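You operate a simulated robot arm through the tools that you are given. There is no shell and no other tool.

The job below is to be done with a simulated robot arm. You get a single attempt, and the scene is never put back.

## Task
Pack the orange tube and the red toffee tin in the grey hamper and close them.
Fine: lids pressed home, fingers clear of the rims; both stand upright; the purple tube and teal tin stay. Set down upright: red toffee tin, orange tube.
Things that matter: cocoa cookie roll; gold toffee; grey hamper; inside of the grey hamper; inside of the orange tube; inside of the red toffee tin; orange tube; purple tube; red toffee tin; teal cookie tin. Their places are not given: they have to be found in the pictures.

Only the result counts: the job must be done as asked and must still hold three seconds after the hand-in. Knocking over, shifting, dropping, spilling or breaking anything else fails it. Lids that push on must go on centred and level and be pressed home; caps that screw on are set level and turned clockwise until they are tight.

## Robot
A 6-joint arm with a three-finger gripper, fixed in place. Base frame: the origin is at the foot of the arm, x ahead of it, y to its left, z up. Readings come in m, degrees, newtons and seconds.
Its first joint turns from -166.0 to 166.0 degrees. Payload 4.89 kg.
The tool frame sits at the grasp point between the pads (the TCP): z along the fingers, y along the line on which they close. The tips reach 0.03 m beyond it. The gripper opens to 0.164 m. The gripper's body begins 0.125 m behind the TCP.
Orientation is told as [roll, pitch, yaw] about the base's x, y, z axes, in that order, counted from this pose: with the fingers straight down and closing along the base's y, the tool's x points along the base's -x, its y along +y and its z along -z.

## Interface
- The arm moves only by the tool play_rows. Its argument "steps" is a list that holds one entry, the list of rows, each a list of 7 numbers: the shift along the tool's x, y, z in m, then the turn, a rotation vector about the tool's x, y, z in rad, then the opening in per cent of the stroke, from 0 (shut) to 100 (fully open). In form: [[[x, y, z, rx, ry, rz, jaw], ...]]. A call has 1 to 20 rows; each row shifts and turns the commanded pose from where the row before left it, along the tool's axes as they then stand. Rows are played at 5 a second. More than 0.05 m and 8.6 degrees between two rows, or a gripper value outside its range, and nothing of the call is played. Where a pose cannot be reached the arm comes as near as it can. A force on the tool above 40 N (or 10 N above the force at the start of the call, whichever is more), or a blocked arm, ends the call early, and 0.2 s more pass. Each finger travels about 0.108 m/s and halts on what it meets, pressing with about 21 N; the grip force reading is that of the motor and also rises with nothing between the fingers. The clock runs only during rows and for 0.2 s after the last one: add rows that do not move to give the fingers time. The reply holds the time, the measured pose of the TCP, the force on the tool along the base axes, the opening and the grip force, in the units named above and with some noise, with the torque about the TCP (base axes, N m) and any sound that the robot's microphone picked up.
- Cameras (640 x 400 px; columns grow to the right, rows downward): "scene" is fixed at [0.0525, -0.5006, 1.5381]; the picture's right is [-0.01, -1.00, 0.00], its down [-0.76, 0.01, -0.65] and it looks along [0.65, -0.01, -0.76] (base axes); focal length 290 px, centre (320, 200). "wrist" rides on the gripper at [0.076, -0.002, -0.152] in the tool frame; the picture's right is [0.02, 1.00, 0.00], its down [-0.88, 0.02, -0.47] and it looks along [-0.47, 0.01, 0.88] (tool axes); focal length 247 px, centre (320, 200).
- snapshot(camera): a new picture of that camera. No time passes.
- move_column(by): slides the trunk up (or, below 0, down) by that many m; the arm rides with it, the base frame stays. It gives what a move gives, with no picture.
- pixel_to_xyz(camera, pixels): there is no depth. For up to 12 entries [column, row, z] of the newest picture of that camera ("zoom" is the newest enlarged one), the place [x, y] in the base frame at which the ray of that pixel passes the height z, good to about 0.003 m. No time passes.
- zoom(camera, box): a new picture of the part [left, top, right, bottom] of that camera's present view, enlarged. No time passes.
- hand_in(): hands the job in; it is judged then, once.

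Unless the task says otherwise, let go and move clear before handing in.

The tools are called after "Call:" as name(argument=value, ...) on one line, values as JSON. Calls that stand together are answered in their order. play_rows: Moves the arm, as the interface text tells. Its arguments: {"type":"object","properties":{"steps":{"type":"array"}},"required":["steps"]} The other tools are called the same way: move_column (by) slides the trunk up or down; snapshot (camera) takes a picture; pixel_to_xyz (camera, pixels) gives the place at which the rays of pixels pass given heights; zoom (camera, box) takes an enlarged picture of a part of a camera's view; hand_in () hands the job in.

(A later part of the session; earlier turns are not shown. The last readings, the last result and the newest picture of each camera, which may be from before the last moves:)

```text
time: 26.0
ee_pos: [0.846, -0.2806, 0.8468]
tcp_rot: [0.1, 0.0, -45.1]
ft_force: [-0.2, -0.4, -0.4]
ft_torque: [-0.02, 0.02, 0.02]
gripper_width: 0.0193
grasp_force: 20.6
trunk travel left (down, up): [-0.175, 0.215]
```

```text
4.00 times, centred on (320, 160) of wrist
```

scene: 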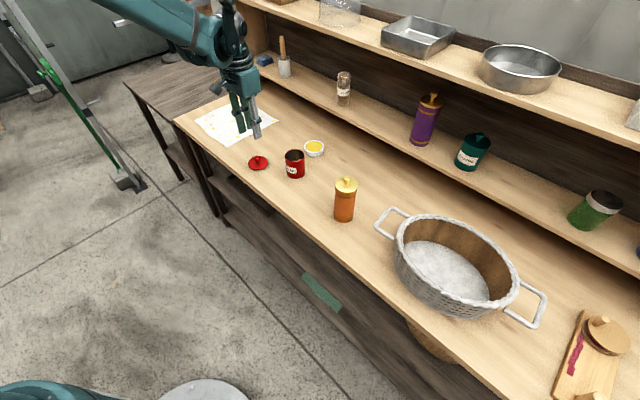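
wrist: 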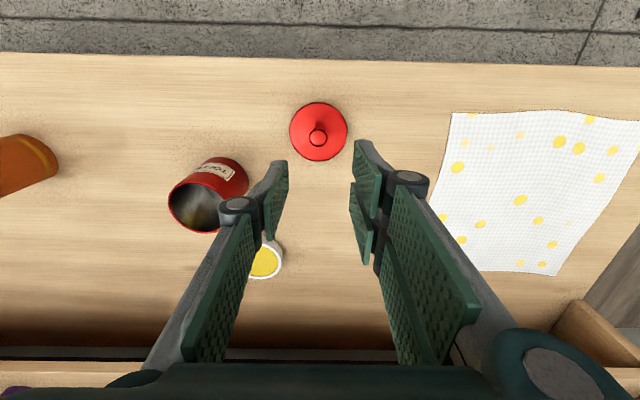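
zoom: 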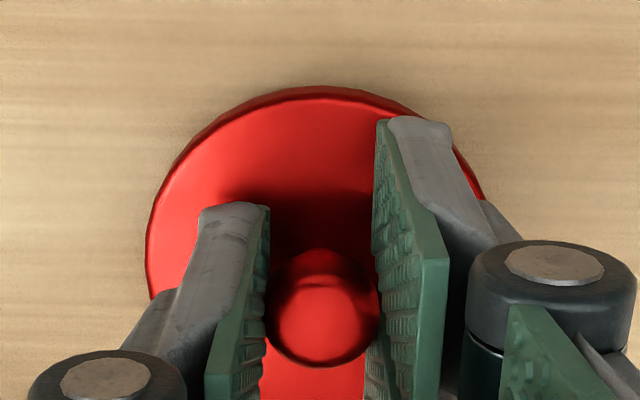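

Gripped at 19 mm with 20.6 N. I'll lift the red lid 0.15 m.

Call:
play_rows(steps=[[[0, 0, -0.01, 0, 0, 0, 5], [0, 0, -0.02, 0, 0, 0, 5], [0, 0, -0.03, 0, 0, 0, 5], [0, 0, -0.03, 0, 0, 0, 5], [0, 0, -0.03, 0, 0, 0, 5], [0, 0, -0.03, 0, 0, 0, 5], [0, 0, 0, 0, 0, 0, 5], [0, 0, 0, 0, 0, 0, 5]]])

Call:
snapshot(camera="wrist")

Call:
zoom(camera="wrist", box=[170, 120, 298, 220])

Call:
zoom(camera="scene", box=[265, 135, 345, 185])

```text
time: 27.8
ee_pos: [0.8503, -0.2809, 0.9995]
tcp_rot: [0.1, 0.0, -45.1]
ft_force: [-0.6, 0.1, 0.5]
ft_torque: [0.02, -0.07, 0.02]
gripper_width: 0.0196
grasp_force: 20.9
trunk travel left (down, up): [-0.175, 0.215]
```

```text
taken
```

wrist: 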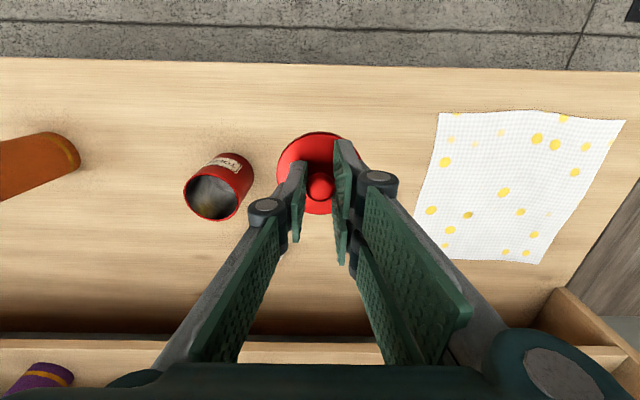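

```text
4.00 times, centred on (234, 170) of wrist
```

zoom: 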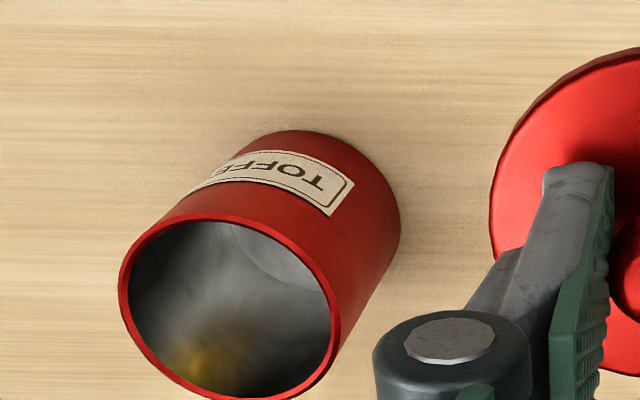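

```text
8.00 times, centred on (305, 160) of scene
```

zoom: 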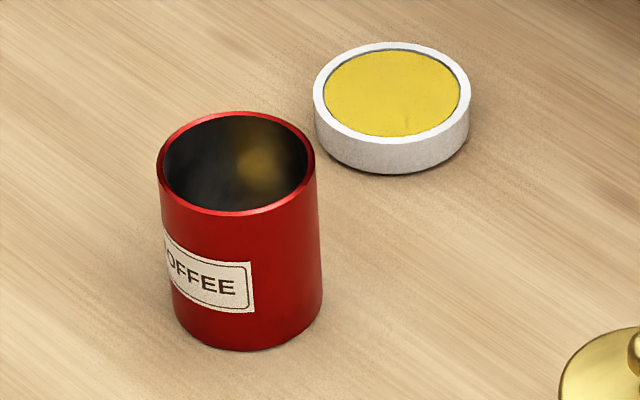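

The red lid is level in the grip. Before closing the tin I want to confirm the gold toffee is inside, so I'll move so the wrist camera looks nearly straight down into it.

Call:
play_rows(steps=[[[-0.02, -0.02, -0.02, 0, 0, 0, 5], [-0.0266, -0.0284, -0.01, 0, 0, 0, 5], [-0.0266, -0.0284, 0, 0, 0, 0, 5], [-0.0266, -0.0284, 0, 0, 0, 0, 5], [-0.0266, -0.0284, 0, 0, 0, 0, 5], [0, 0, 0, 0, 0, 0, 5], [0, 0, 0, 0, 0, 0, 5]]])

Call:
snapshot(camera="wrist")

Call:
zoom(camera="wrist", box=[256, 20, 384, 120])

```text
time: 29.4
ee_pos: [0.8428, -0.4666, 1.0288]
tcp_rot: [0.0, -0.1, -45.2]
ft_force: [-0.5, -0.3, -0.6]
ft_torque: [0.06, -0.01, 0.03]
gripper_width: 0.0194
grasp_force: 20.9
trunk travel left (down, up): [-0.175, 0.215]
```

```text
taken
```

wrist: 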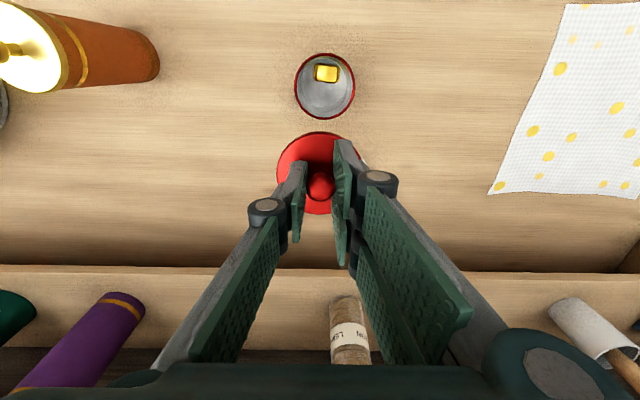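

```text
4.00 times, centred on (320, 70) of wrist
```

zoom: 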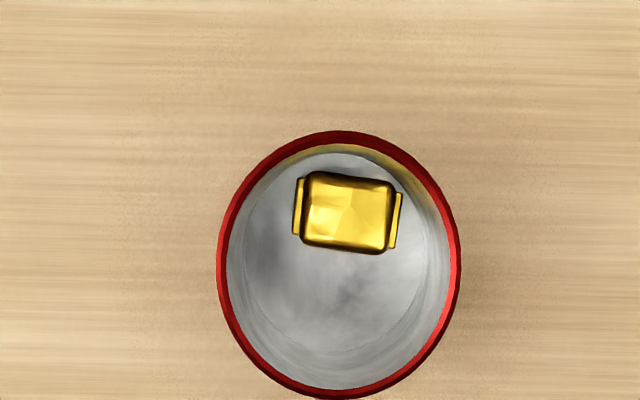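

The gold toffee block is inside at (327,73), and the tin's rim centre works out to (0.803, -0.423). I'll move the lid back over the tin, staying high, then check.

Call:
play_rows(steps=[[[0.015, 0.001, 0, 0, 0, 0, 5], [0.02, 0.001, 0, 0, 0, 0, 5], [0.015, 0.001, 0, 0, 0, 0, 5], [0.008, 0, 0, 0, 0, 0, 5], [0, 0, 0.015, 0, 0, 0, 5], [0, 0, 0.015, 0, 0, 0, 5], [0, 0, 0.015, 0, 0, 0, 5], [0, 0, 0.01, 0, 0, 0, 5], [0, 0, 0, 0, 0, 0, 5], [0, 0, 0, 0, 0, 0, 5]]])

Call:
zoom(camera="wrist", box=[256, 90, 384, 190])

Call:
zoom(camera="scene", box=[255, 120, 335, 180])

```text
time: 31.6
ee_pos: [0.8046, -0.421, 0.9744]
tcp_rot: [0.0, 0.0, -45.1]
ft_force: [0.3, -0.2, -0.8]
ft_torque: [0.02, 0.0, 0.01]
gripper_width: 0.0194
grasp_force: 20.5
trunk travel left (down, up): [-0.175, 0.215]
```

```text
4.00 times, centred on (320, 140) of wrist
```

zoom: 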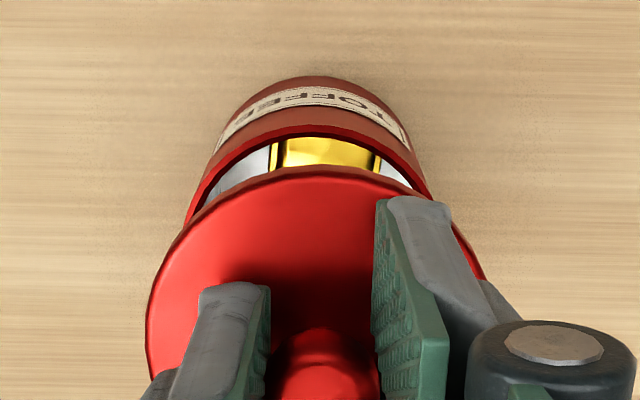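

```text
6.67 times, centred on (295, 150) of scene
```

zoom: 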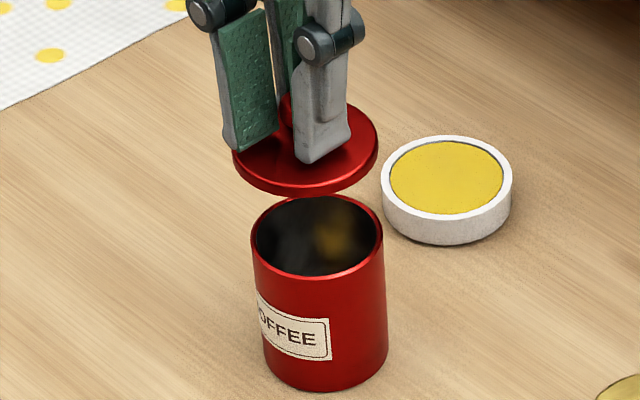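

The lid is about 2 mm to the +tool-y side of the tin. I'll shift it back and lower to just above the rim.

Call:
play_rows(steps=[[[-0.0005, -0.002, 0, 0, 0, 0, 5], [0, 0, 0.01, 0, 0, 0, 5], [0, 0, 0.01, 0, 0, 0, 5], [0, 0, 0.007, 0, 0, 0, 5], [0, 0, 0, 0, 0, 0, 5], [0, 0, 0, 0, 0, 0, 5]]])

Call:
zoom(camera="wrist", box=[256, 90, 384, 190])

Call:
zoom(camera="scene", box=[255, 130, 335, 180])

```text
time: 33.0
ee_pos: [0.8022, -0.4222, 0.9465]
tcp_rot: [0.1, 0.1, -45.0]
ft_force: [-0.5, -0.2, -0.1]
ft_torque: [0.0, 0.03, -0.01]
gripper_width: 0.0195
grasp_force: 21.0
trunk travel left (down, up): [-0.175, 0.215]
```

```text
4.00 times, centred on (320, 140) of wrist
```

zoom: 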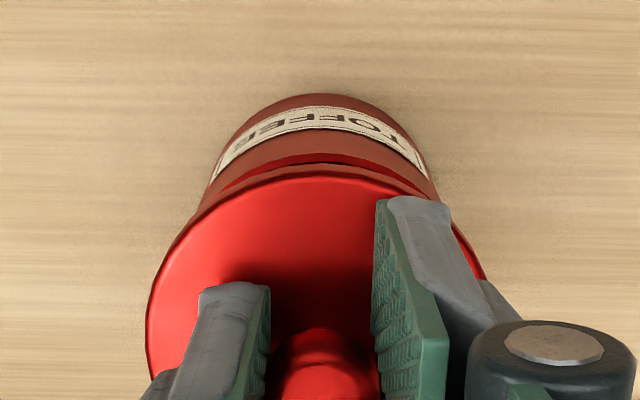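

```text
8.00 times, centred on (295, 155) of scene
```

zoom: 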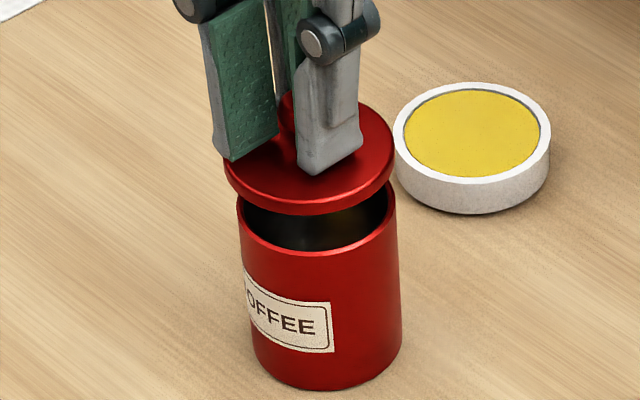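

Lateral alignment is good (lid 317 vs tin 319 in the zoom). A 1 mm shift backward, then lower close to the rim and look again.

Call:
play_rows(steps=[[[-0.001, 0, 0, 0, 0, 0, 5], [0, 0, 0.004, 0, 0, 0, 5], [0, 0, 0.004, 0, 0, 0, 5], [0, 0, 0.003, 0, 0, 0, 5], [0, 0, 0, 0, 0, 0, 5], [0, 0, 0, 0, 0, 0, 5]]])

Call:
zoom(camera="wrist", box=[256, 90, 384, 190])

Call:
zoom(camera="scene", box=[255, 130, 335, 180])

```text
time: 34.4
ee_pos: [0.805, -0.424, 0.9366]
tcp_rot: [0.0, 0.0, -45.1]
ft_force: [-0.5, 0.2, -1.5]
ft_torque: [-0.02, 0.01, 0.01]
gripper_width: 0.0194
grasp_force: 20.7
trunk travel left (down, up): [-0.175, 0.215]
```

```text
4.00 times, centred on (320, 140) of wrist
```

zoom: 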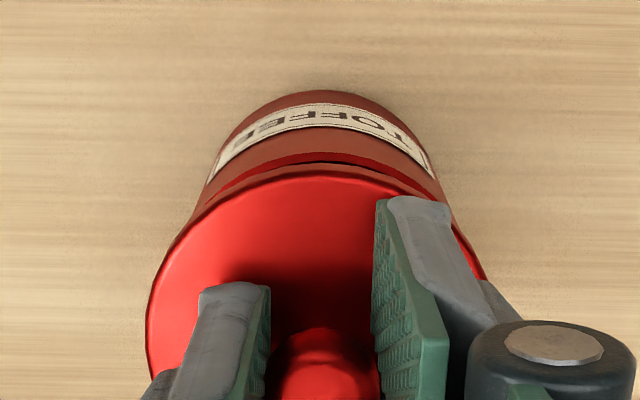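

```text
8.00 times, centred on (295, 155) of scene
```

zoom: 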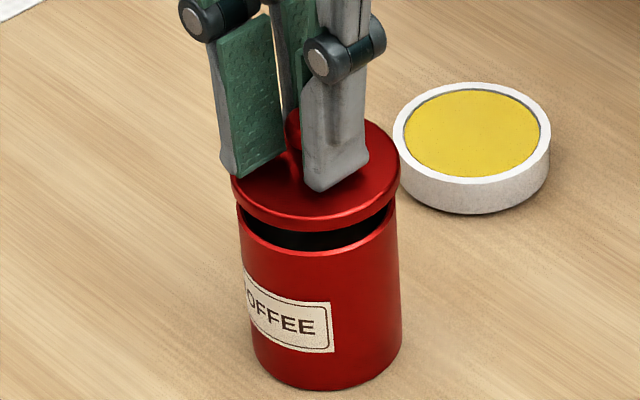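

The lid is within ~0.7 mm of the tin's axis and 1 cm above home. A final 0.6 mm nudge, then lower and press in 2 mm steps.

Call:
play_rows(steps=[[[0.0003, 0.0006, 0, 0, 0, 0, 5], [0, 0, 0.002, 0, 0, 0, 5], [0, 0, 0.002, 0, 0, 0, 5], [0, 0, 0.002, 0, 0, 0, 5], [0, 0, 0.002, 0, 0, 0, 5], [0, 0, 0.002, 0, 0, 0, 5], [0, 0, 0, 0, 0, 0, 5]]])

Call:
zoom(camera="scene", box=[255, 130, 335, 180])

Call:
zoom(camera="wrist", box=[256, 90, 384, 190])

```text
time: 36.0
ee_pos: [0.8045, -0.4222, 0.9242]
tcp_rot: [0.0, 0.0, -45.0]
ft_force: [0.6, -0.6, 0.5]
ft_torque: [0.01, 0.01, -0.01]
gripper_width: 0.0191
grasp_force: 21.1
trunk travel left (down, up): [-0.175, 0.215]
```

```text
8.00 times, centred on (295, 155) of scene
```

zoom: 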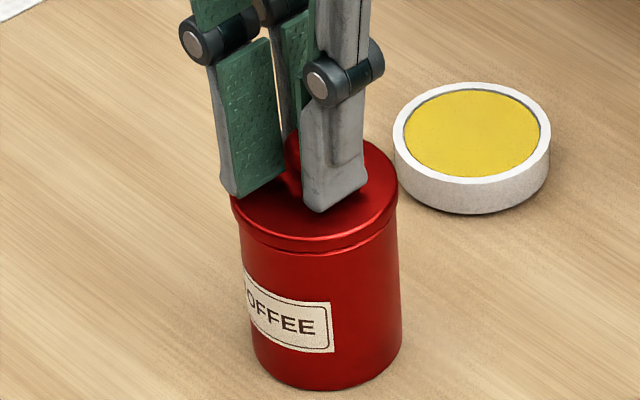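

```text
4.00 times, centred on (320, 140) of wrist
```

zoom: 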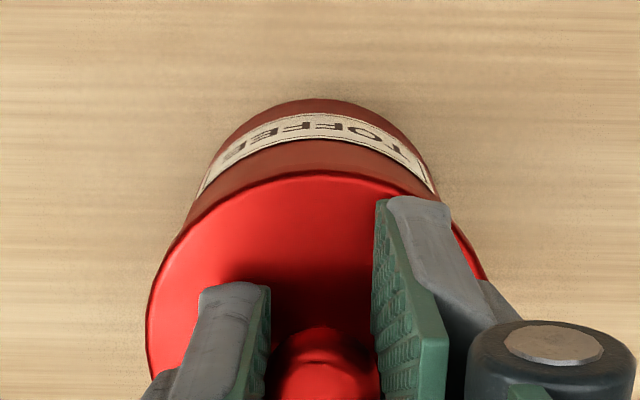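

No force yet and the lid is close to the rim, but the overhang looks uneven: about 9 px left and ~0 right in the scene zoom. I'll zoom in more tightly before pressing.

Call:
zoom(camera="scene", box=[278, 145, 318, 170])

Call:
zoom(camera="wrist", box=[276, 110, 372, 170])

```text
16.00 times, centred on (298, 158) of scene
```

zoom: 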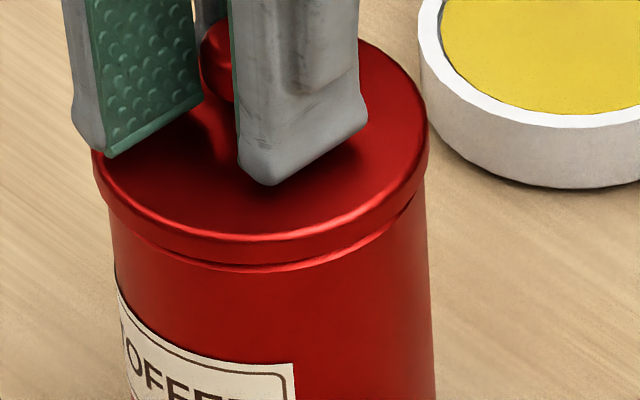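

```text
6.67 times, centred on (324, 140) of wrist
```

zoom: 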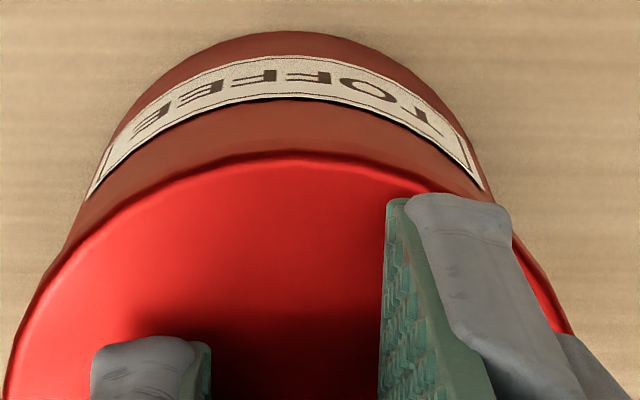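

Allowing for the tin's lean in perspective, the lid is within about 1 mm (wrist suggests ~1 mm too far to the right). I'll nudge back 0.8 mm and press down with the force guard.

Call:
play_rows(steps=[[[0, -0.0008, 0, 0, 0, 0, 5], [0, 0, 0.002, 0, 0, 0, 5], [0, 0, 0.002, 0, 0, 0, 5], [0, 0, 0.002, 0, 0, 0, 5], [0, 0, 0, 0, 0, 0, 5]]])

Call:
zoom(camera="scene", box=[278, 145, 318, 170])

```text
time: 37.2
ee_pos: [0.8038, -0.4237, 0.9206]
tcp_rot: [0.0, 0.0, -45.1]
ft_force: [2.1, -2.2, 23.5]
ft_torque: [-0.1, -0.09, -0.02]
gripper_width: 0.0194
grasp_force: 21.0
trunk travel left (down, up): [-0.175, 0.215]
heard: snap
```

```text
16.00 times, centred on (298, 158) of scene
```

zoom: 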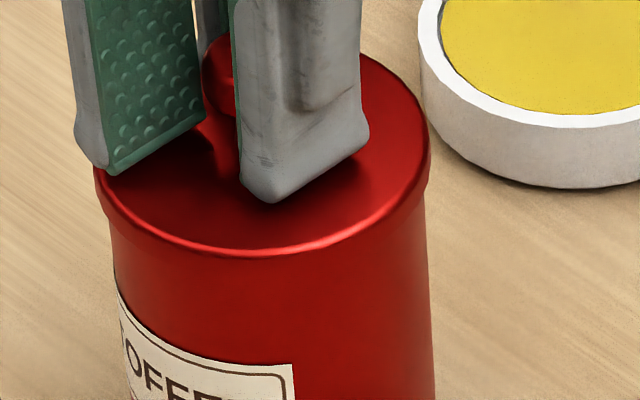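

A snap was heard with 23.5 N down and the lid skirt now covers the rim evenly. Releasing and rising clear.

Call:
play_rows(steps=[[[0, 0, -0.001, 0, 0, 0, 5], [0, 0, 0, 0, 0, 0, 15], [0, 0, 0, 0, 0, 0, 30], [0, 0, 0, 0, 0, 0, 30], [0, 0, -0.01, 0, 0, 0, 30], [0, 0, -0.02, 0, 0, 0, 30], [0, 0, -0.03, 0, 0, 0, 30], [0, 0, -0.03, 0, 0, 0, 30], [0, 0, -0.03, 0, 0, 0, 30], [0, 0, 0, 0, 0, 0, 30]]])

Call:
zoom(camera="scene", box=[268, 140, 324, 182])

Call:
snapshot(camera="wrist")

Call:
zoom(camera="scene", box=[450, 120, 506, 162])

```text
time: 39.4
ee_pos: [0.8015, -0.4209, 1.0407]
tcp_rot: [-0.1, 0.0, -45.1]
ft_force: [0.6, -0.2, 0.0]
ft_torque: [-0.05, -0.08, 0.01]
gripper_width: 0.0492
grasp_force: 0.0
trunk travel left (down, up): [-0.175, 0.215]
```

```text
9.52 times, centred on (296, 161) of scene
```

zoom: 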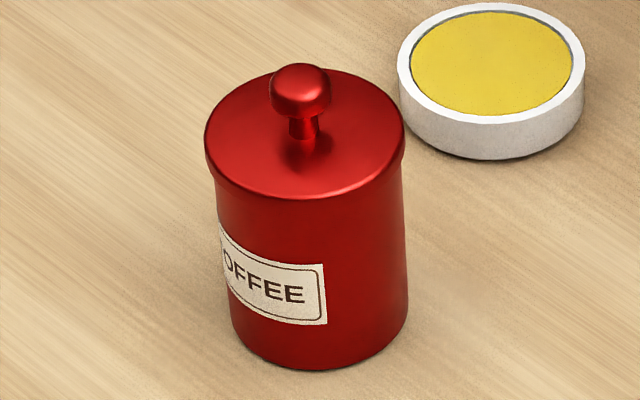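

```text
taken
```

wrist: 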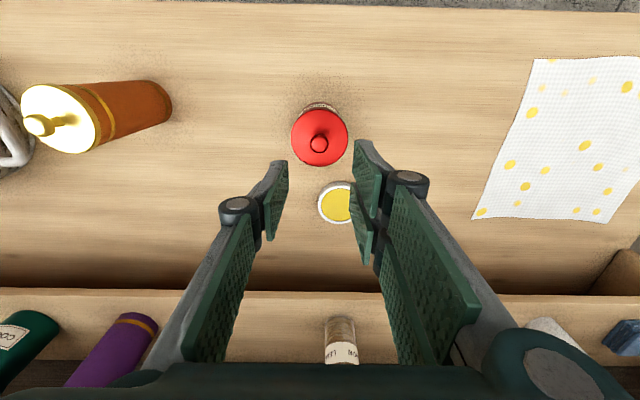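

```text
9.52 times, centred on (478, 141) of scene
```

zoom: 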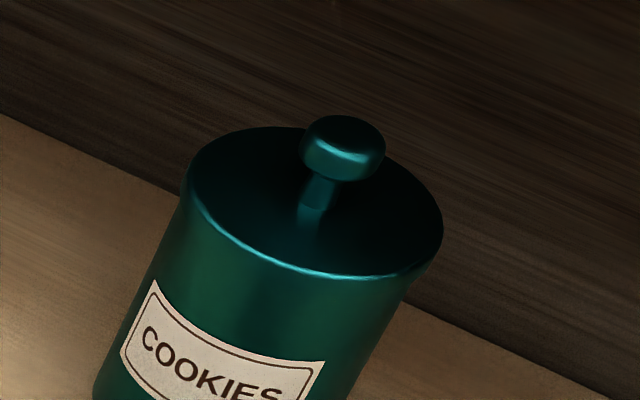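

Both lids are on flush and level. Next I'll open the jaws to about 0.107 m, descend around the tin and close low on the body; the closed width will tell me whether I hold the body (~65 mm) or the lid skirt (~69 mm).

Call:
play_rows(steps=[[[0, 0, 0, 0, 0, 0, 50], [0, 0, 0, 0, 0, 0, 66], [0, 0, 0, 0, 0, 0, 66], [0, 0, 0.03, 0, 0, 0, 66], [0, 0, 0.03, 0, 0, 0, 66], [0, 0, 0.03, 0, 0, 0, 66], [0, 0, 0.03, 0, 0, 0, 66], [0, 0, 0.02, 0, 0, 0, 66], [0, 0, 0, 0, 0, 0, 66], [0, 0, 0, 0, 0, 0, 66]]])

Call:
snapshot(camera="wrist")

Call:
zoom(camera="scene", box=[245, 110, 345, 185])

```text
time: 41.6
ee_pos: [0.8038, -0.4241, 0.8991]
tcp_rot: [0.0, 0.0, -45.1]
ft_force: [0.2, 1.0, 0.2]
ft_torque: [0.0, 0.02, 0.0]
gripper_width: 0.1082
grasp_force: 0.0
trunk travel left (down, up): [-0.175, 0.215]
```

```text
taken
```

wrist: 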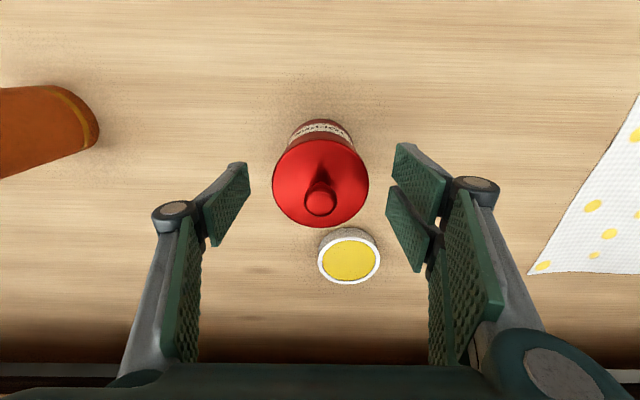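

```text
5.33 times, centred on (295, 148) of scene
```

zoom: 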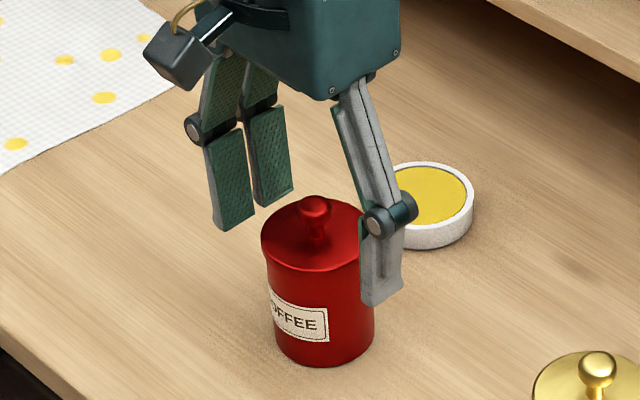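

The fingers straddle the tin evenly. I'll lower to TCP z ≈ 0.834 so tips are just above the bench.

Call:
play_rows(steps=[[[0, 0, 0.02, 0, 0, 0, 66], [0, 0, 0.02, 0, 0, 0, 66], [0, 0, 0.015, 0, 0, 0, 66], [0, 0, 0.01, 0, 0, 0, 66], [0, 0, 0, 0, 0, 0, 66], [0, 0, 0, 0, 0, 0, 66]]])

Call:
snapshot(camera="wrist")

Call:
zoom(camera="scene", box=[245, 110, 345, 185])

```text
time: 43.0
ee_pos: [0.8059, -0.4232, 0.8341]
tcp_rot: [0.0, 0.0, -45.0]
ft_force: [-0.3, -1.5, 0.0]
ft_torque: [0.01, 0.04, 0.0]
gripper_width: 0.1084
grasp_force: 0.0
trunk travel left (down, up): [-0.175, 0.215]
```

```text
taken
```

wrist: 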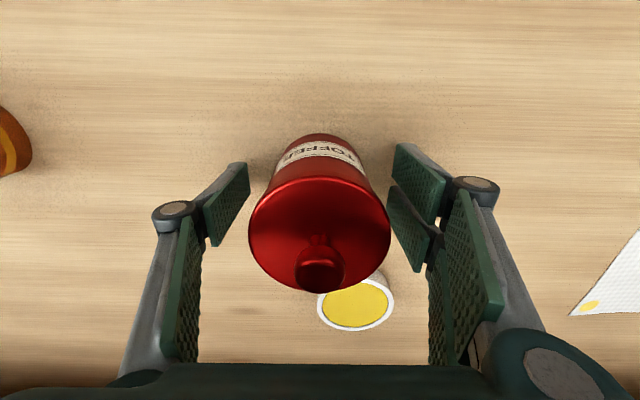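

```text
5.33 times, centred on (295, 148) of scene
```

zoom: 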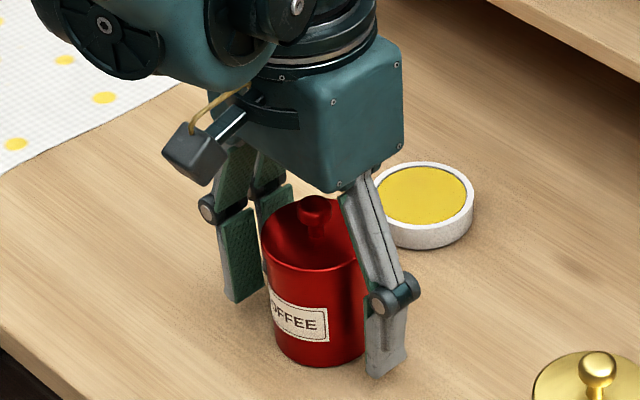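

The tin sits between the fingers, no contact. Closing on the body now and reading the width.

Call:
play_rows(steps=[[[0, 0, 0, 0, 0, 0, 55], [0, 0, 0, 0, 0, 0, 47], [0, 0, 0, 0, 0, 0, 43], [0, 0, 0, 0, 0, 0, 40], [0, 0, 0, 0, 0, 0, 36], [0, 0, 0, 0, 0, 0, 32], [0, 0, 0, 0, 0, 0, 30], [0, 0, 0, 0, 0, 0, 30]]])

Call:
snapshot(camera="wrist")

Call:
zoom(camera="scene", box=[245, 120, 345, 185])

```text
time: 44.8
ee_pos: [0.8042, -0.4252, 0.8347]
tcp_rot: [0.0, 0.1, -45.1]
ft_force: [-1.2, -0.6, 1.7]
ft_torque: [0.0, 0.05, 0.04]
gripper_width: 0.0656
grasp_force: 21.0
trunk travel left (down, up): [-0.175, 0.215]
```

```text
taken
```

wrist: 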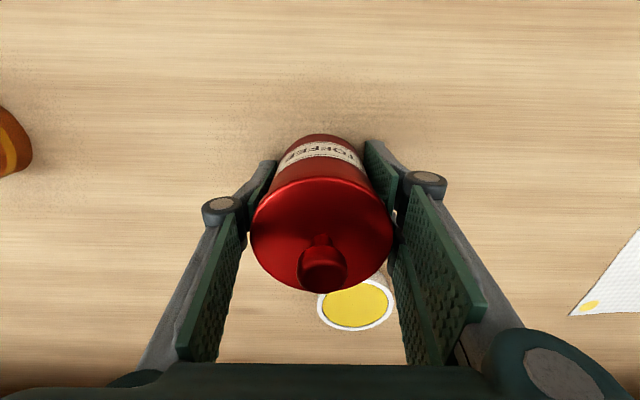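

```text
6.15 times, centred on (295, 152) of scene
```

zoom: 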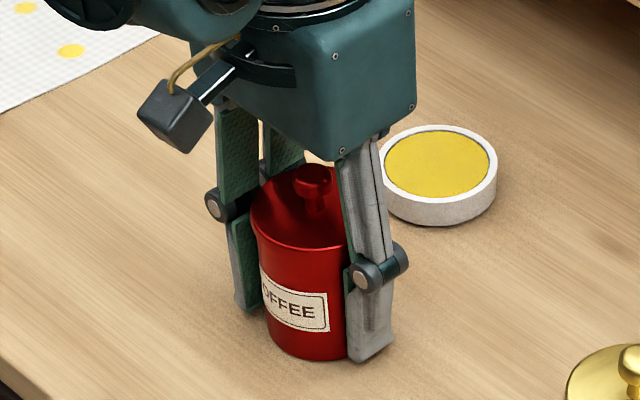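

Width 65.6 mm matches the tin body, so the pads hold below the lid skirt. I'll lift straight up to about z = 1.09 so it will clear the tube's knob on the way.

Call:
play_rows(steps=[[[0, 0, -0.005, 0, 0, 0, 30], [0, 0, -0.01, 0, 0, 0, 30], [0, 0, -0.02, 0, 0, 0, 30], [0, 0, -0.025, 0, 0, 0, 30], [0, 0, -0.03, 0, 0, 0, 30], [0, 0, -0.03, 0, 0, 0, 30], [0, 0, -0.03, 0, 0, 0, 30], [0, 0, -0.03, 0, 0, 0, 30], [0, 0, -0.03, 0, 0, 0, 30], [0, 0, -0.03, 0, 0, 0, 30], [0, 0, -0.02, 0, 0, 0, 30], [0, 0, 0, 0, 0, 0, 30]]])

Call:
snapshot(camera="wrist")

Call:
snapshot(camera="scene")

```text
time: 47.4
ee_pos: [0.804, -0.4235, 1.0905]
tcp_rot: [0.0, 0.0, -45.0]
ft_force: [-0.6, -0.2, -0.4]
ft_torque: [-0.02, -0.05, 0.0]
gripper_width: 0.0654
grasp_force: 21.5
trunk travel left (down, up): [-0.175, 0.215]
```

```text
taken
```

wrist: 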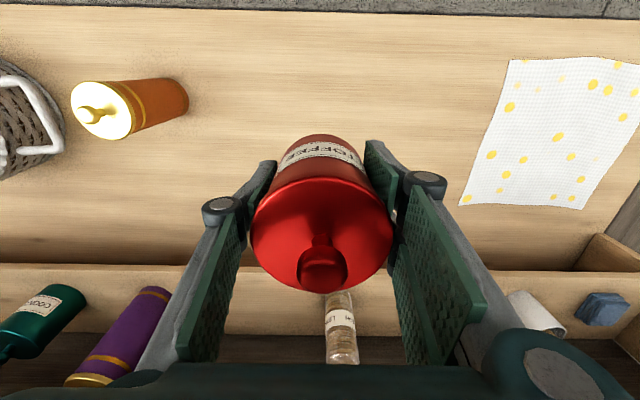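

```text
taken
```

scene: 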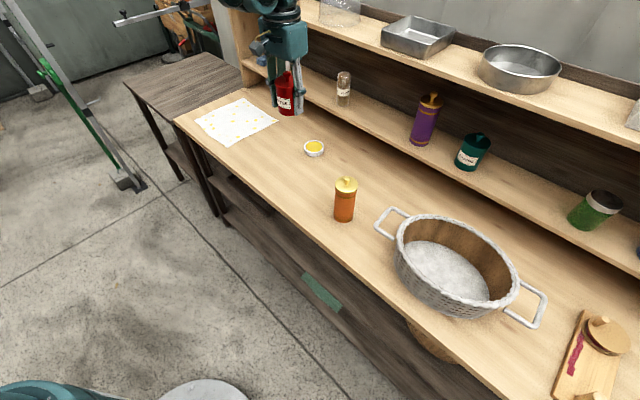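

The tin is held upright and level. I'll carry it along the bench towards the hamper, stopping short near (0.50, -0.72) to survey the inside.

Call:
play_rows(steps=[[[0.0005, -0.02, 0, 0, 0, 0, 30], [0.0005, -0.035, 0, 0, 0, 0, 30], [0.0005, -0.04, 0, 0, 0, 0, 30], [0.0005, -0.04, 0, 0, 0, 0, 30], [0.0005, -0.04, 0, 0, 0, 0, 30], [0.0005, -0.04, 0, 0, 0, 0, 30], [0.0005, -0.04, 0, 0, 0, 0, 30], [0.0005, -0.04, 0, 0, 0, 0, 30], [0.0005, -0.04, 0, 0, 0, 0, 30], [0.0005, -0.04, 0, 0, 0, 0, 30], [0, -0.03, 0, 0, 0, 0, 30], [0, -0.02, 0, 0, 0, 0, 30], [0, 0, 0, 0, 0, 0, 30], [0, 0, 0, 0, 0, 0, 30]]])

Call:
snapshot(camera="wrist")

Call:
snapshot(camera="scene")

```text
time: 50.4
ee_pos: [0.4986, -0.7202, 1.0964]
tcp_rot: [0.0, 0.0, -45.1]
ft_force: [-0.7, -0.4, -0.7]
ft_torque: [0.0, -0.05, -0.01]
gripper_width: 0.0656
grasp_force: 20.7
trunk travel left (down, up): [-0.175, 0.215]
```

```text
taken
```

wrist: 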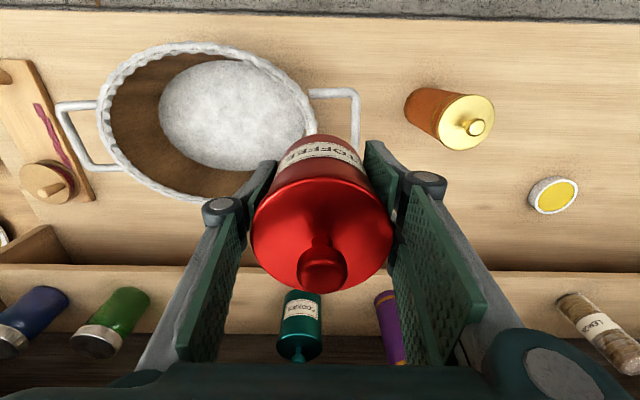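

```text
taken
```

scene: 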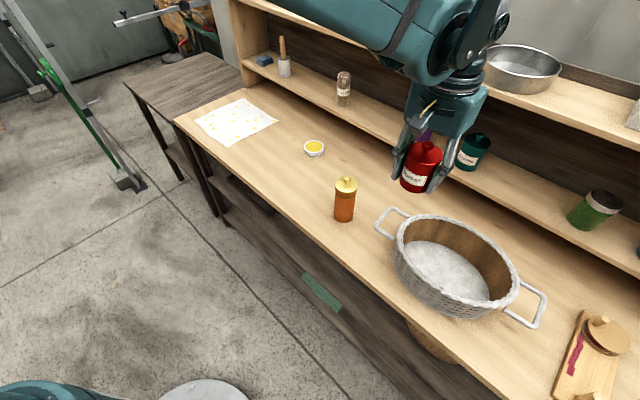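

The wrist view now shows the whole hamper: rim from about (97,115) to (318,125), floor from (158,115) to (304,125). I'll zoom and triangulate its rim and floor.

Call:
zoom(camera="wrist", box=[40, 30, 360, 210])

Call:
pixel_to_xyz(camera="wrist", pixels=[[97, 112, 0.9], [318, 118, 0.9], [190, 43, 0.9], [200, 200, 0.9], [158, 110, 0.81], [304, 120, 0.81], [225, 60, 0.81], [240, 170, 0.81], [358, 90, 0.89], [358, 153, 0.89], [56, 104, 0.89], [85, 168, 0.89]])

Call:
pixel_to_xyz(camera="scene", pixels=[[397, 239, 0.91], [518.8, 286.3, 0.91], [547, 291, 0.89], [532, 327, 0.89], [377, 223.5, 0.89], [391.7, 208.2, 0.89], [406, 262, 0.81], [488, 300, 0.81], [440, 240, 0.81], [460, 302, 0.81]])

```text
2.00 times, centred on (200, 120) of wrist
```

zoom: 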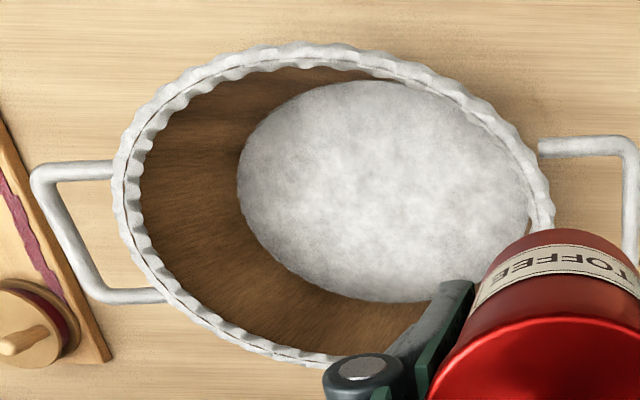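

```text
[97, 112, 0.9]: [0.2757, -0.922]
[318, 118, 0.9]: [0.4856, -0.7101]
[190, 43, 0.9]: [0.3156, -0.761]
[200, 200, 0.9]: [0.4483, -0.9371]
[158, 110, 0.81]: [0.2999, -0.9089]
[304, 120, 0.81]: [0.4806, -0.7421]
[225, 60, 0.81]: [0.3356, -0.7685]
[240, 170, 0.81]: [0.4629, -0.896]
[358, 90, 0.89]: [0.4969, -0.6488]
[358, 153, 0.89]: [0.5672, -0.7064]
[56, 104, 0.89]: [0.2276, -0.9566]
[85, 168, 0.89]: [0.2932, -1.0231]
```

```text
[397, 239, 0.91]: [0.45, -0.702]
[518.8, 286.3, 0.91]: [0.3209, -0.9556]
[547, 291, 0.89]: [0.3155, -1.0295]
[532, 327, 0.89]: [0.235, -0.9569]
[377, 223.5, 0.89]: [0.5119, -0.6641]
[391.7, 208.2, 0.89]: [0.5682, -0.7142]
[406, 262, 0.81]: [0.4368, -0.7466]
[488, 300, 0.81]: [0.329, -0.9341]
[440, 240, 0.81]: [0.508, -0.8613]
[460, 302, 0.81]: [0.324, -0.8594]
```

Hamper floor centre is about (0.398, -0.834), with half-axes about 0.123 (along bench) and 0.090. I'll place the tin in the near-right part at about (0.427, -0.792), leaving room for the tube on the other side; moving above that spot first.

Call:
play_rows(steps=[[[0, -0.02, 0, 0, 0, 0, 30], [0, -0.03, 0, 0, 0, 0, 30], [0, -0.03, 0, 0, 0, 0, 30], [0, -0.021, 0, 0, 0, 0, 30], [0, 0, 0, 0, 0, 0, 30], [0, 0, 0.03, 0, 0, 0, 30], [0, 0, 0.03, 0, 0, 0, 30], [0, 0, 0.02, 0, 0, 0, 30], [0, 0, 0, 0, 0, 0, 30], [0, 0, 0, 0, 0, 0, 30]]])

Call:
snapshot(camera="wrist")

Call:
snapshot(camera="scene")

```text
time: 52.6
ee_pos: [0.427, -0.7907, 1.0156]
tcp_rot: [0.0, 0.0, -45.1]
ft_force: [0.3, -0.7, -1.0]
ft_torque: [0.02, 0.0, 0.01]
gripper_width: 0.0655
grasp_force: 21.0
trunk travel left (down, up): [-0.175, 0.215]
```

```text
taken
```

wrist: 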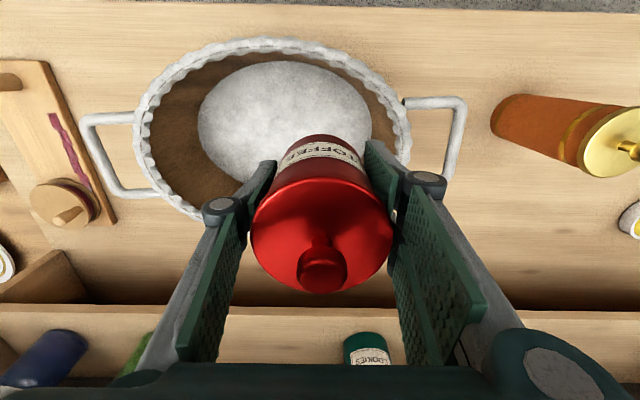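

```text
taken
```

scene: 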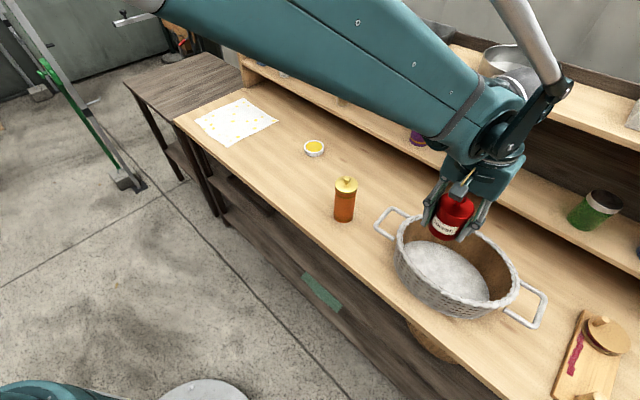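

The tin is above the intended spot: floor spans about -0.17 to +0.07 m along the jaws' axis from here, and it clears the rim. I'll lower it into the hamper, stopping about 7 cm above the floor to check.

Call:
play_rows(steps=[[[0, 0, 0.02, 0, 0, 0, 30], [0, 0, 0.025, 0, 0, 0, 30], [0, 0, 0.025, 0, 0, 0, 30], [0, 0, 0.02, 0, 0, 0, 30], [0, 0, 0.01, 0, 0, 0, 30], [0, 0, 0, 0, 0, 0, 30]]])

Call:
snapshot(camera="wrist")

Call:
snapshot(camera="scene")

```text
time: 54.0
ee_pos: [0.4278, -0.7941, 0.9146]
tcp_rot: [0.0, 0.1, -45.2]
ft_force: [0.4, 0.2, -1.1]
ft_torque: [0.03, 0.01, -0.04]
gripper_width: 0.0652
grasp_force: 20.7
trunk travel left (down, up): [-0.175, 0.215]
```

```text
taken
```

wrist: 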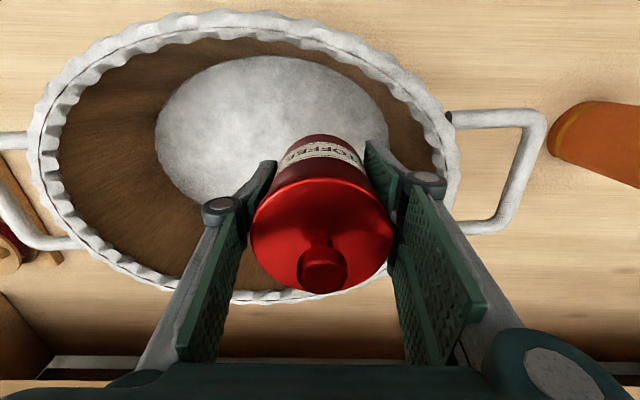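

```text
taken
```

scene: 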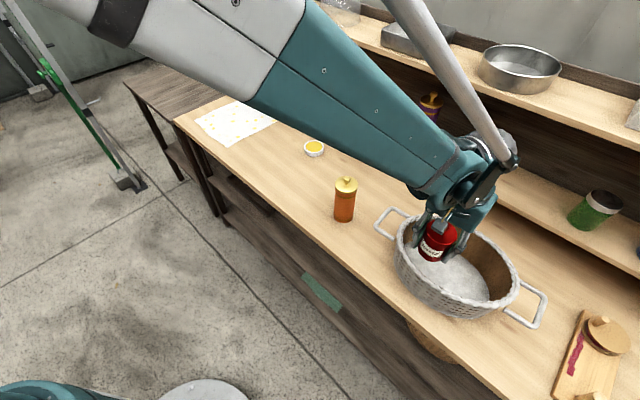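

Still well inside the rim with no contact. I'll lower further in shrinking steps towards the floor.

Call:
play_rows(steps=[[[0, 0, 0.018, 0, 0, 0, 30], [0, 0, 0.018, 0, 0, 0, 30], [0, 0, 0.014, 0, 0, 0, 30], [0, 0, 0.008, 0, 0, 0, 30], [0, 0, 0, 0, 0, 0, 30], [0, 0, 0, 0, 0, 0, 30]]])

Call:
snapshot(camera="wrist")

Call:
zoom(camera="scene", box=[380, 190, 540, 320])

```text
time: 55.4
ee_pos: [0.4281, -0.7915, 0.859]
tcp_rot: [0.0, 0.0, -45.0]
ft_force: [0.2, 0.2, -1.8]
ft_torque: [0.0, 0.0, 0.02]
gripper_width: 0.0656
grasp_force: 21.1
trunk travel left (down, up): [-0.175, 0.215]
```

```text
taken
```

wrist: 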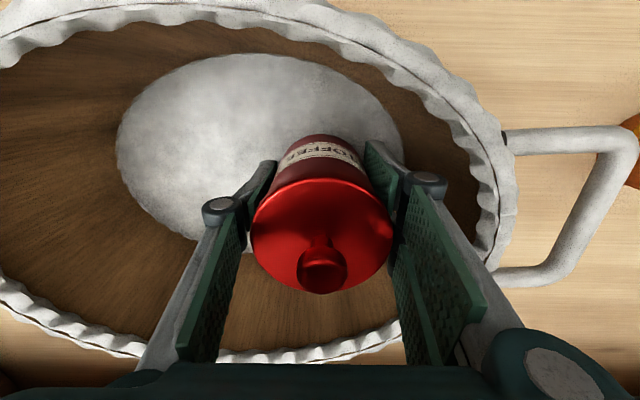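

```text
3.08 times, centred on (460, 255) of scene
```

zoom: 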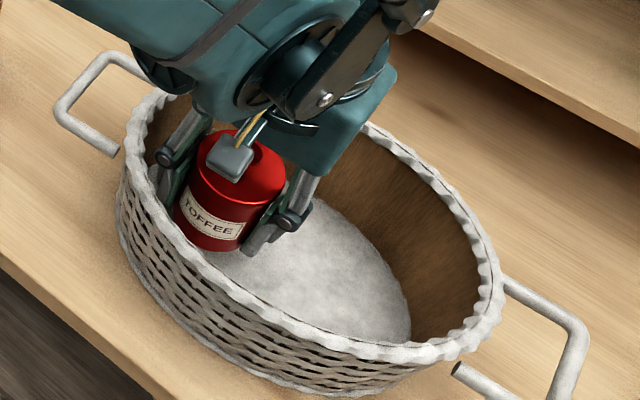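

No contact yet (force about -2 N). I'll lower in 3 mm steps to find the floor.

Call:
play_rows(steps=[[[0, 0, 0.003, 0, 0, 0, 30], [0, 0, 0.003, 0, 0, 0, 30], [0, 0, 0.003, 0, 0, 0, 30], [0, 0, 0, 0, 0, 0, 30]]])

Call:
zoom(camera="scene", box=[380, 190, 540, 320])

```text
time: 56.4
ee_pos: [0.43, -0.7919, 0.847]
tcp_rot: [0.0, 0.0, -45.1]
ft_force: [-0.1, -1.1, -0.9]
ft_torque: [0.02, 0.04, -0.03]
gripper_width: 0.0653
grasp_force: 21.0
trunk travel left (down, up): [-0.175, 0.215]
```

```text
3.08 times, centred on (460, 255) of scene
```

zoom: 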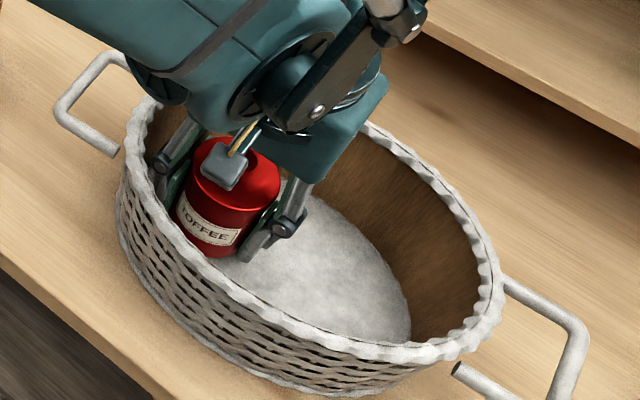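

Call:
play_rows(steps=[[[0, 0, 0.002, 0, 0, 0, 30], [0, 0, 0.002, 0, 0, 0, 30], [0, 0, 0, 0, 0, 0, 30]]])

```text
time: 57.2
ee_pos: [0.4304, -0.7917, 0.8446]
tcp_rot: [0.0, 0.0, -45.1]
ft_force: [-0.7, 0.3, -0.6]
ft_torque: [-0.02, -0.01, -0.04]
gripper_width: 0.0652
grasp_force: 21.1
trunk travel left (down, up): [-0.175, 0.215]
```

Still no floor contact at TCP z = 0.8446. I'll continue in 1.5–2 mm steps.

Call:
play_rows(steps=[[[0, 0, 0.002, 0, 0, 0, 30], [0, 0, 0.0015, 0, 0, 0, 30], [0, 0, 0, 0, 0, 0, 30]]])

```text
time: 58.0
ee_pos: [0.4279, -0.7901, 0.841]
tcp_rot: [0.0, -0.1, -45.0]
ft_force: [1.1, 2.1, 14.2]
ft_torque: [0.05, -0.09, -0.04]
gripper_width: 0.0655
grasp_force: 21.3
trunk travel left (down, up): [-0.175, 0.215]
```

Contact with the hamper floor: 14 N at TCP z = 0.841. I'll ease 1 mm, open the fingers to 0.088 m, and check before rising.

Call:
play_rows(steps=[[[0, 0, -0.001, 0, 0, 0, 30], [0, 0, 0, 0, 0, 0, 42], [0, 0, 0, 0, 0, 0, 48], [0, 0, 0, 0, 0, 0, 54], [0, 0, 0, 0, 0, 0, 54], [0, 0, 0, 0, 0, 0, 54]]])

Call:
snapshot(camera="wrist")

Call:
zoom(camera="scene", box=[380, 190, 540, 320])

```text
time: 59.4
ee_pos: [0.4291, -0.7919, 0.8411]
tcp_rot: [0.1, 0.0, -45.0]
ft_force: [0.3, 0.0, 0.9]
ft_torque: [0.0, -0.01, -0.01]
gripper_width: 0.0883
grasp_force: 0.0
trunk travel left (down, up): [-0.175, 0.215]
```

```text
taken
```

wrist: 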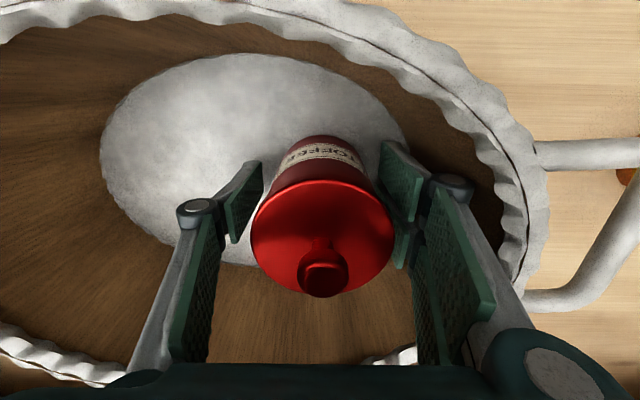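

```text
3.08 times, centred on (460, 255) of scene
```

zoom: 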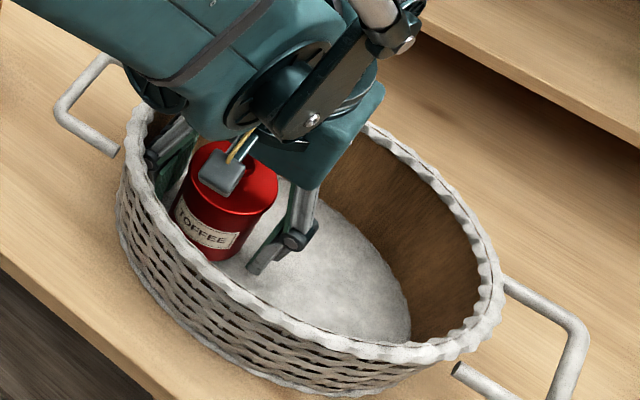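

The fingers are open and clear of the tin on both sides. Rising straight up.

Call:
play_rows(steps=[[[0, 0, -0.01, 0, 0, 0, 54], [0, 0, -0.02, 0, 0, 0, 54], [0, 0, -0.025, 0, 0, 0, 54], [0, 0, -0.03, 0, 0, 0, 54], [0, 0, -0.03, 0, 0, 0, 54], [0, 0, -0.03, 0, 0, 0, 54], [0, 0, -0.03, 0, 0, 0, 54], [0, 0, -0.03, 0, 0, 0, 54], [0, 0, -0.03, 0, 0, 0, 54], [0, 0, 0, 0, 0, 0, 54]]])

Call:
snapshot(camera="wrist")

Call:
zoom(camera="scene", box=[380, 190, 540, 320])

```text
time: 61.6
ee_pos: [0.4281, -0.7898, 1.0788]
tcp_rot: [0.0, 0.0, -45.1]
ft_force: [0.4, 0.3, 0.6]
ft_torque: [-0.05, -0.03, 0.02]
gripper_width: 0.0885
grasp_force: 0.1
trunk travel left (down, up): [-0.175, 0.215]
```

```text
taken
```

wrist: 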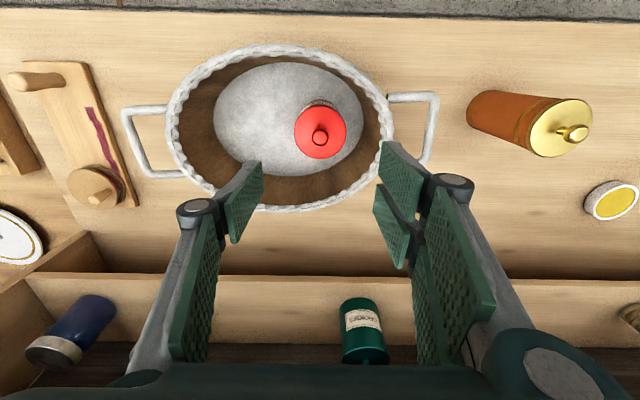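

```text
3.08 times, centred on (460, 255) of scene
```

zoom: 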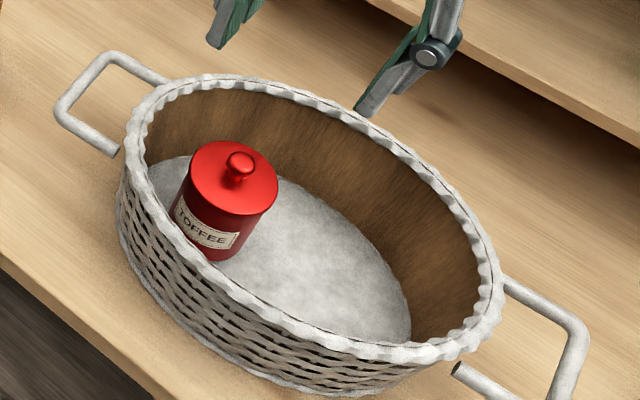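

The tin stands upright in the hamper with its lid on. Now I'll move back over the tube at about (0.6065, -0.581) with the jaws wider.

Call:
play_rows(steps=[[[0.002, 0.025, 0, 0, 0, 0, 60], [0.003, 0.038, 0, 0, 0, 0, 64], [0.0035, 0.04, 0, 0, 0, 0, 64], [0.0035, 0.04, 0, 0, 0, 0, 64], [0.0035, 0.04, 0, 0, 0, 0, 64], [0.003, 0.04, 0, 0, 0, 0, 64], [0.003, 0.03, 0, 0, 0, 0, 64], [0, 0.021, 0, 0, 0, 0, 64], [0, 0, 0, 0, 0, 0, 64], [0, 0, 0, 0, 0, 0, 64]]])

Call:
snapshot(camera="wrist")

Call:
zoom(camera="wrist", box=[256, 90, 384, 190])

Call:
snapshot(camera="scene")

```text
time: 63.8
ee_pos: [0.6064, -0.5828, 1.0775]
tcp_rot: [0.0, 0.0, -45.2]
ft_force: [0.1, -0.1, 0.0]
ft_torque: [-0.04, 0.02, -0.01]
gripper_width: 0.105
grasp_force: 0.0
trunk travel left (down, up): [-0.175, 0.215]
```

```text
taken
```

wrist: 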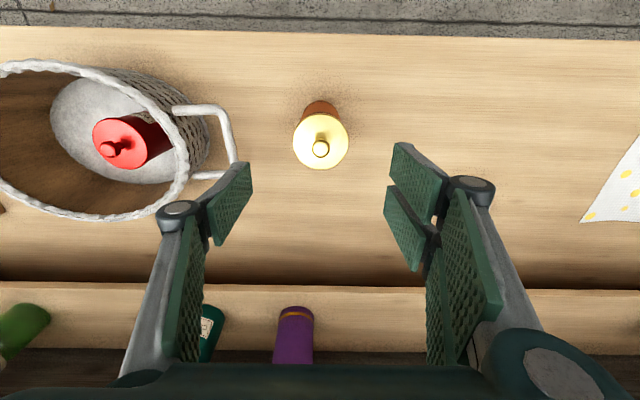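

```text
4.00 times, centred on (320, 140) of wrist
```

zoom: 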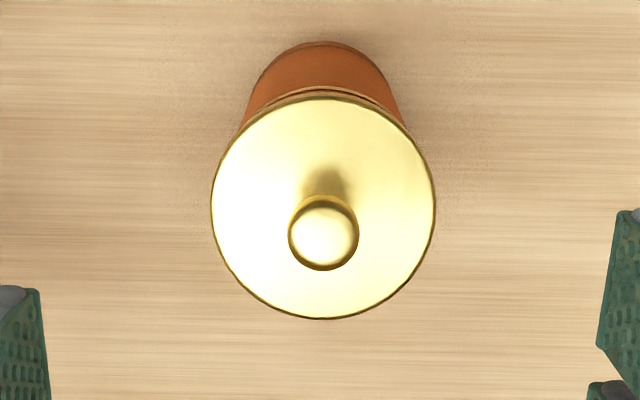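

```text
taken
```

scene: 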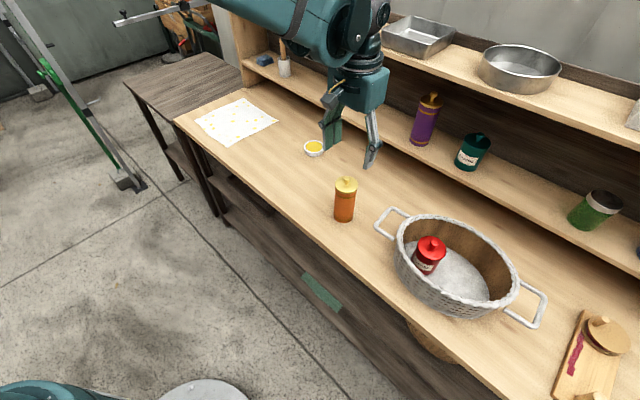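

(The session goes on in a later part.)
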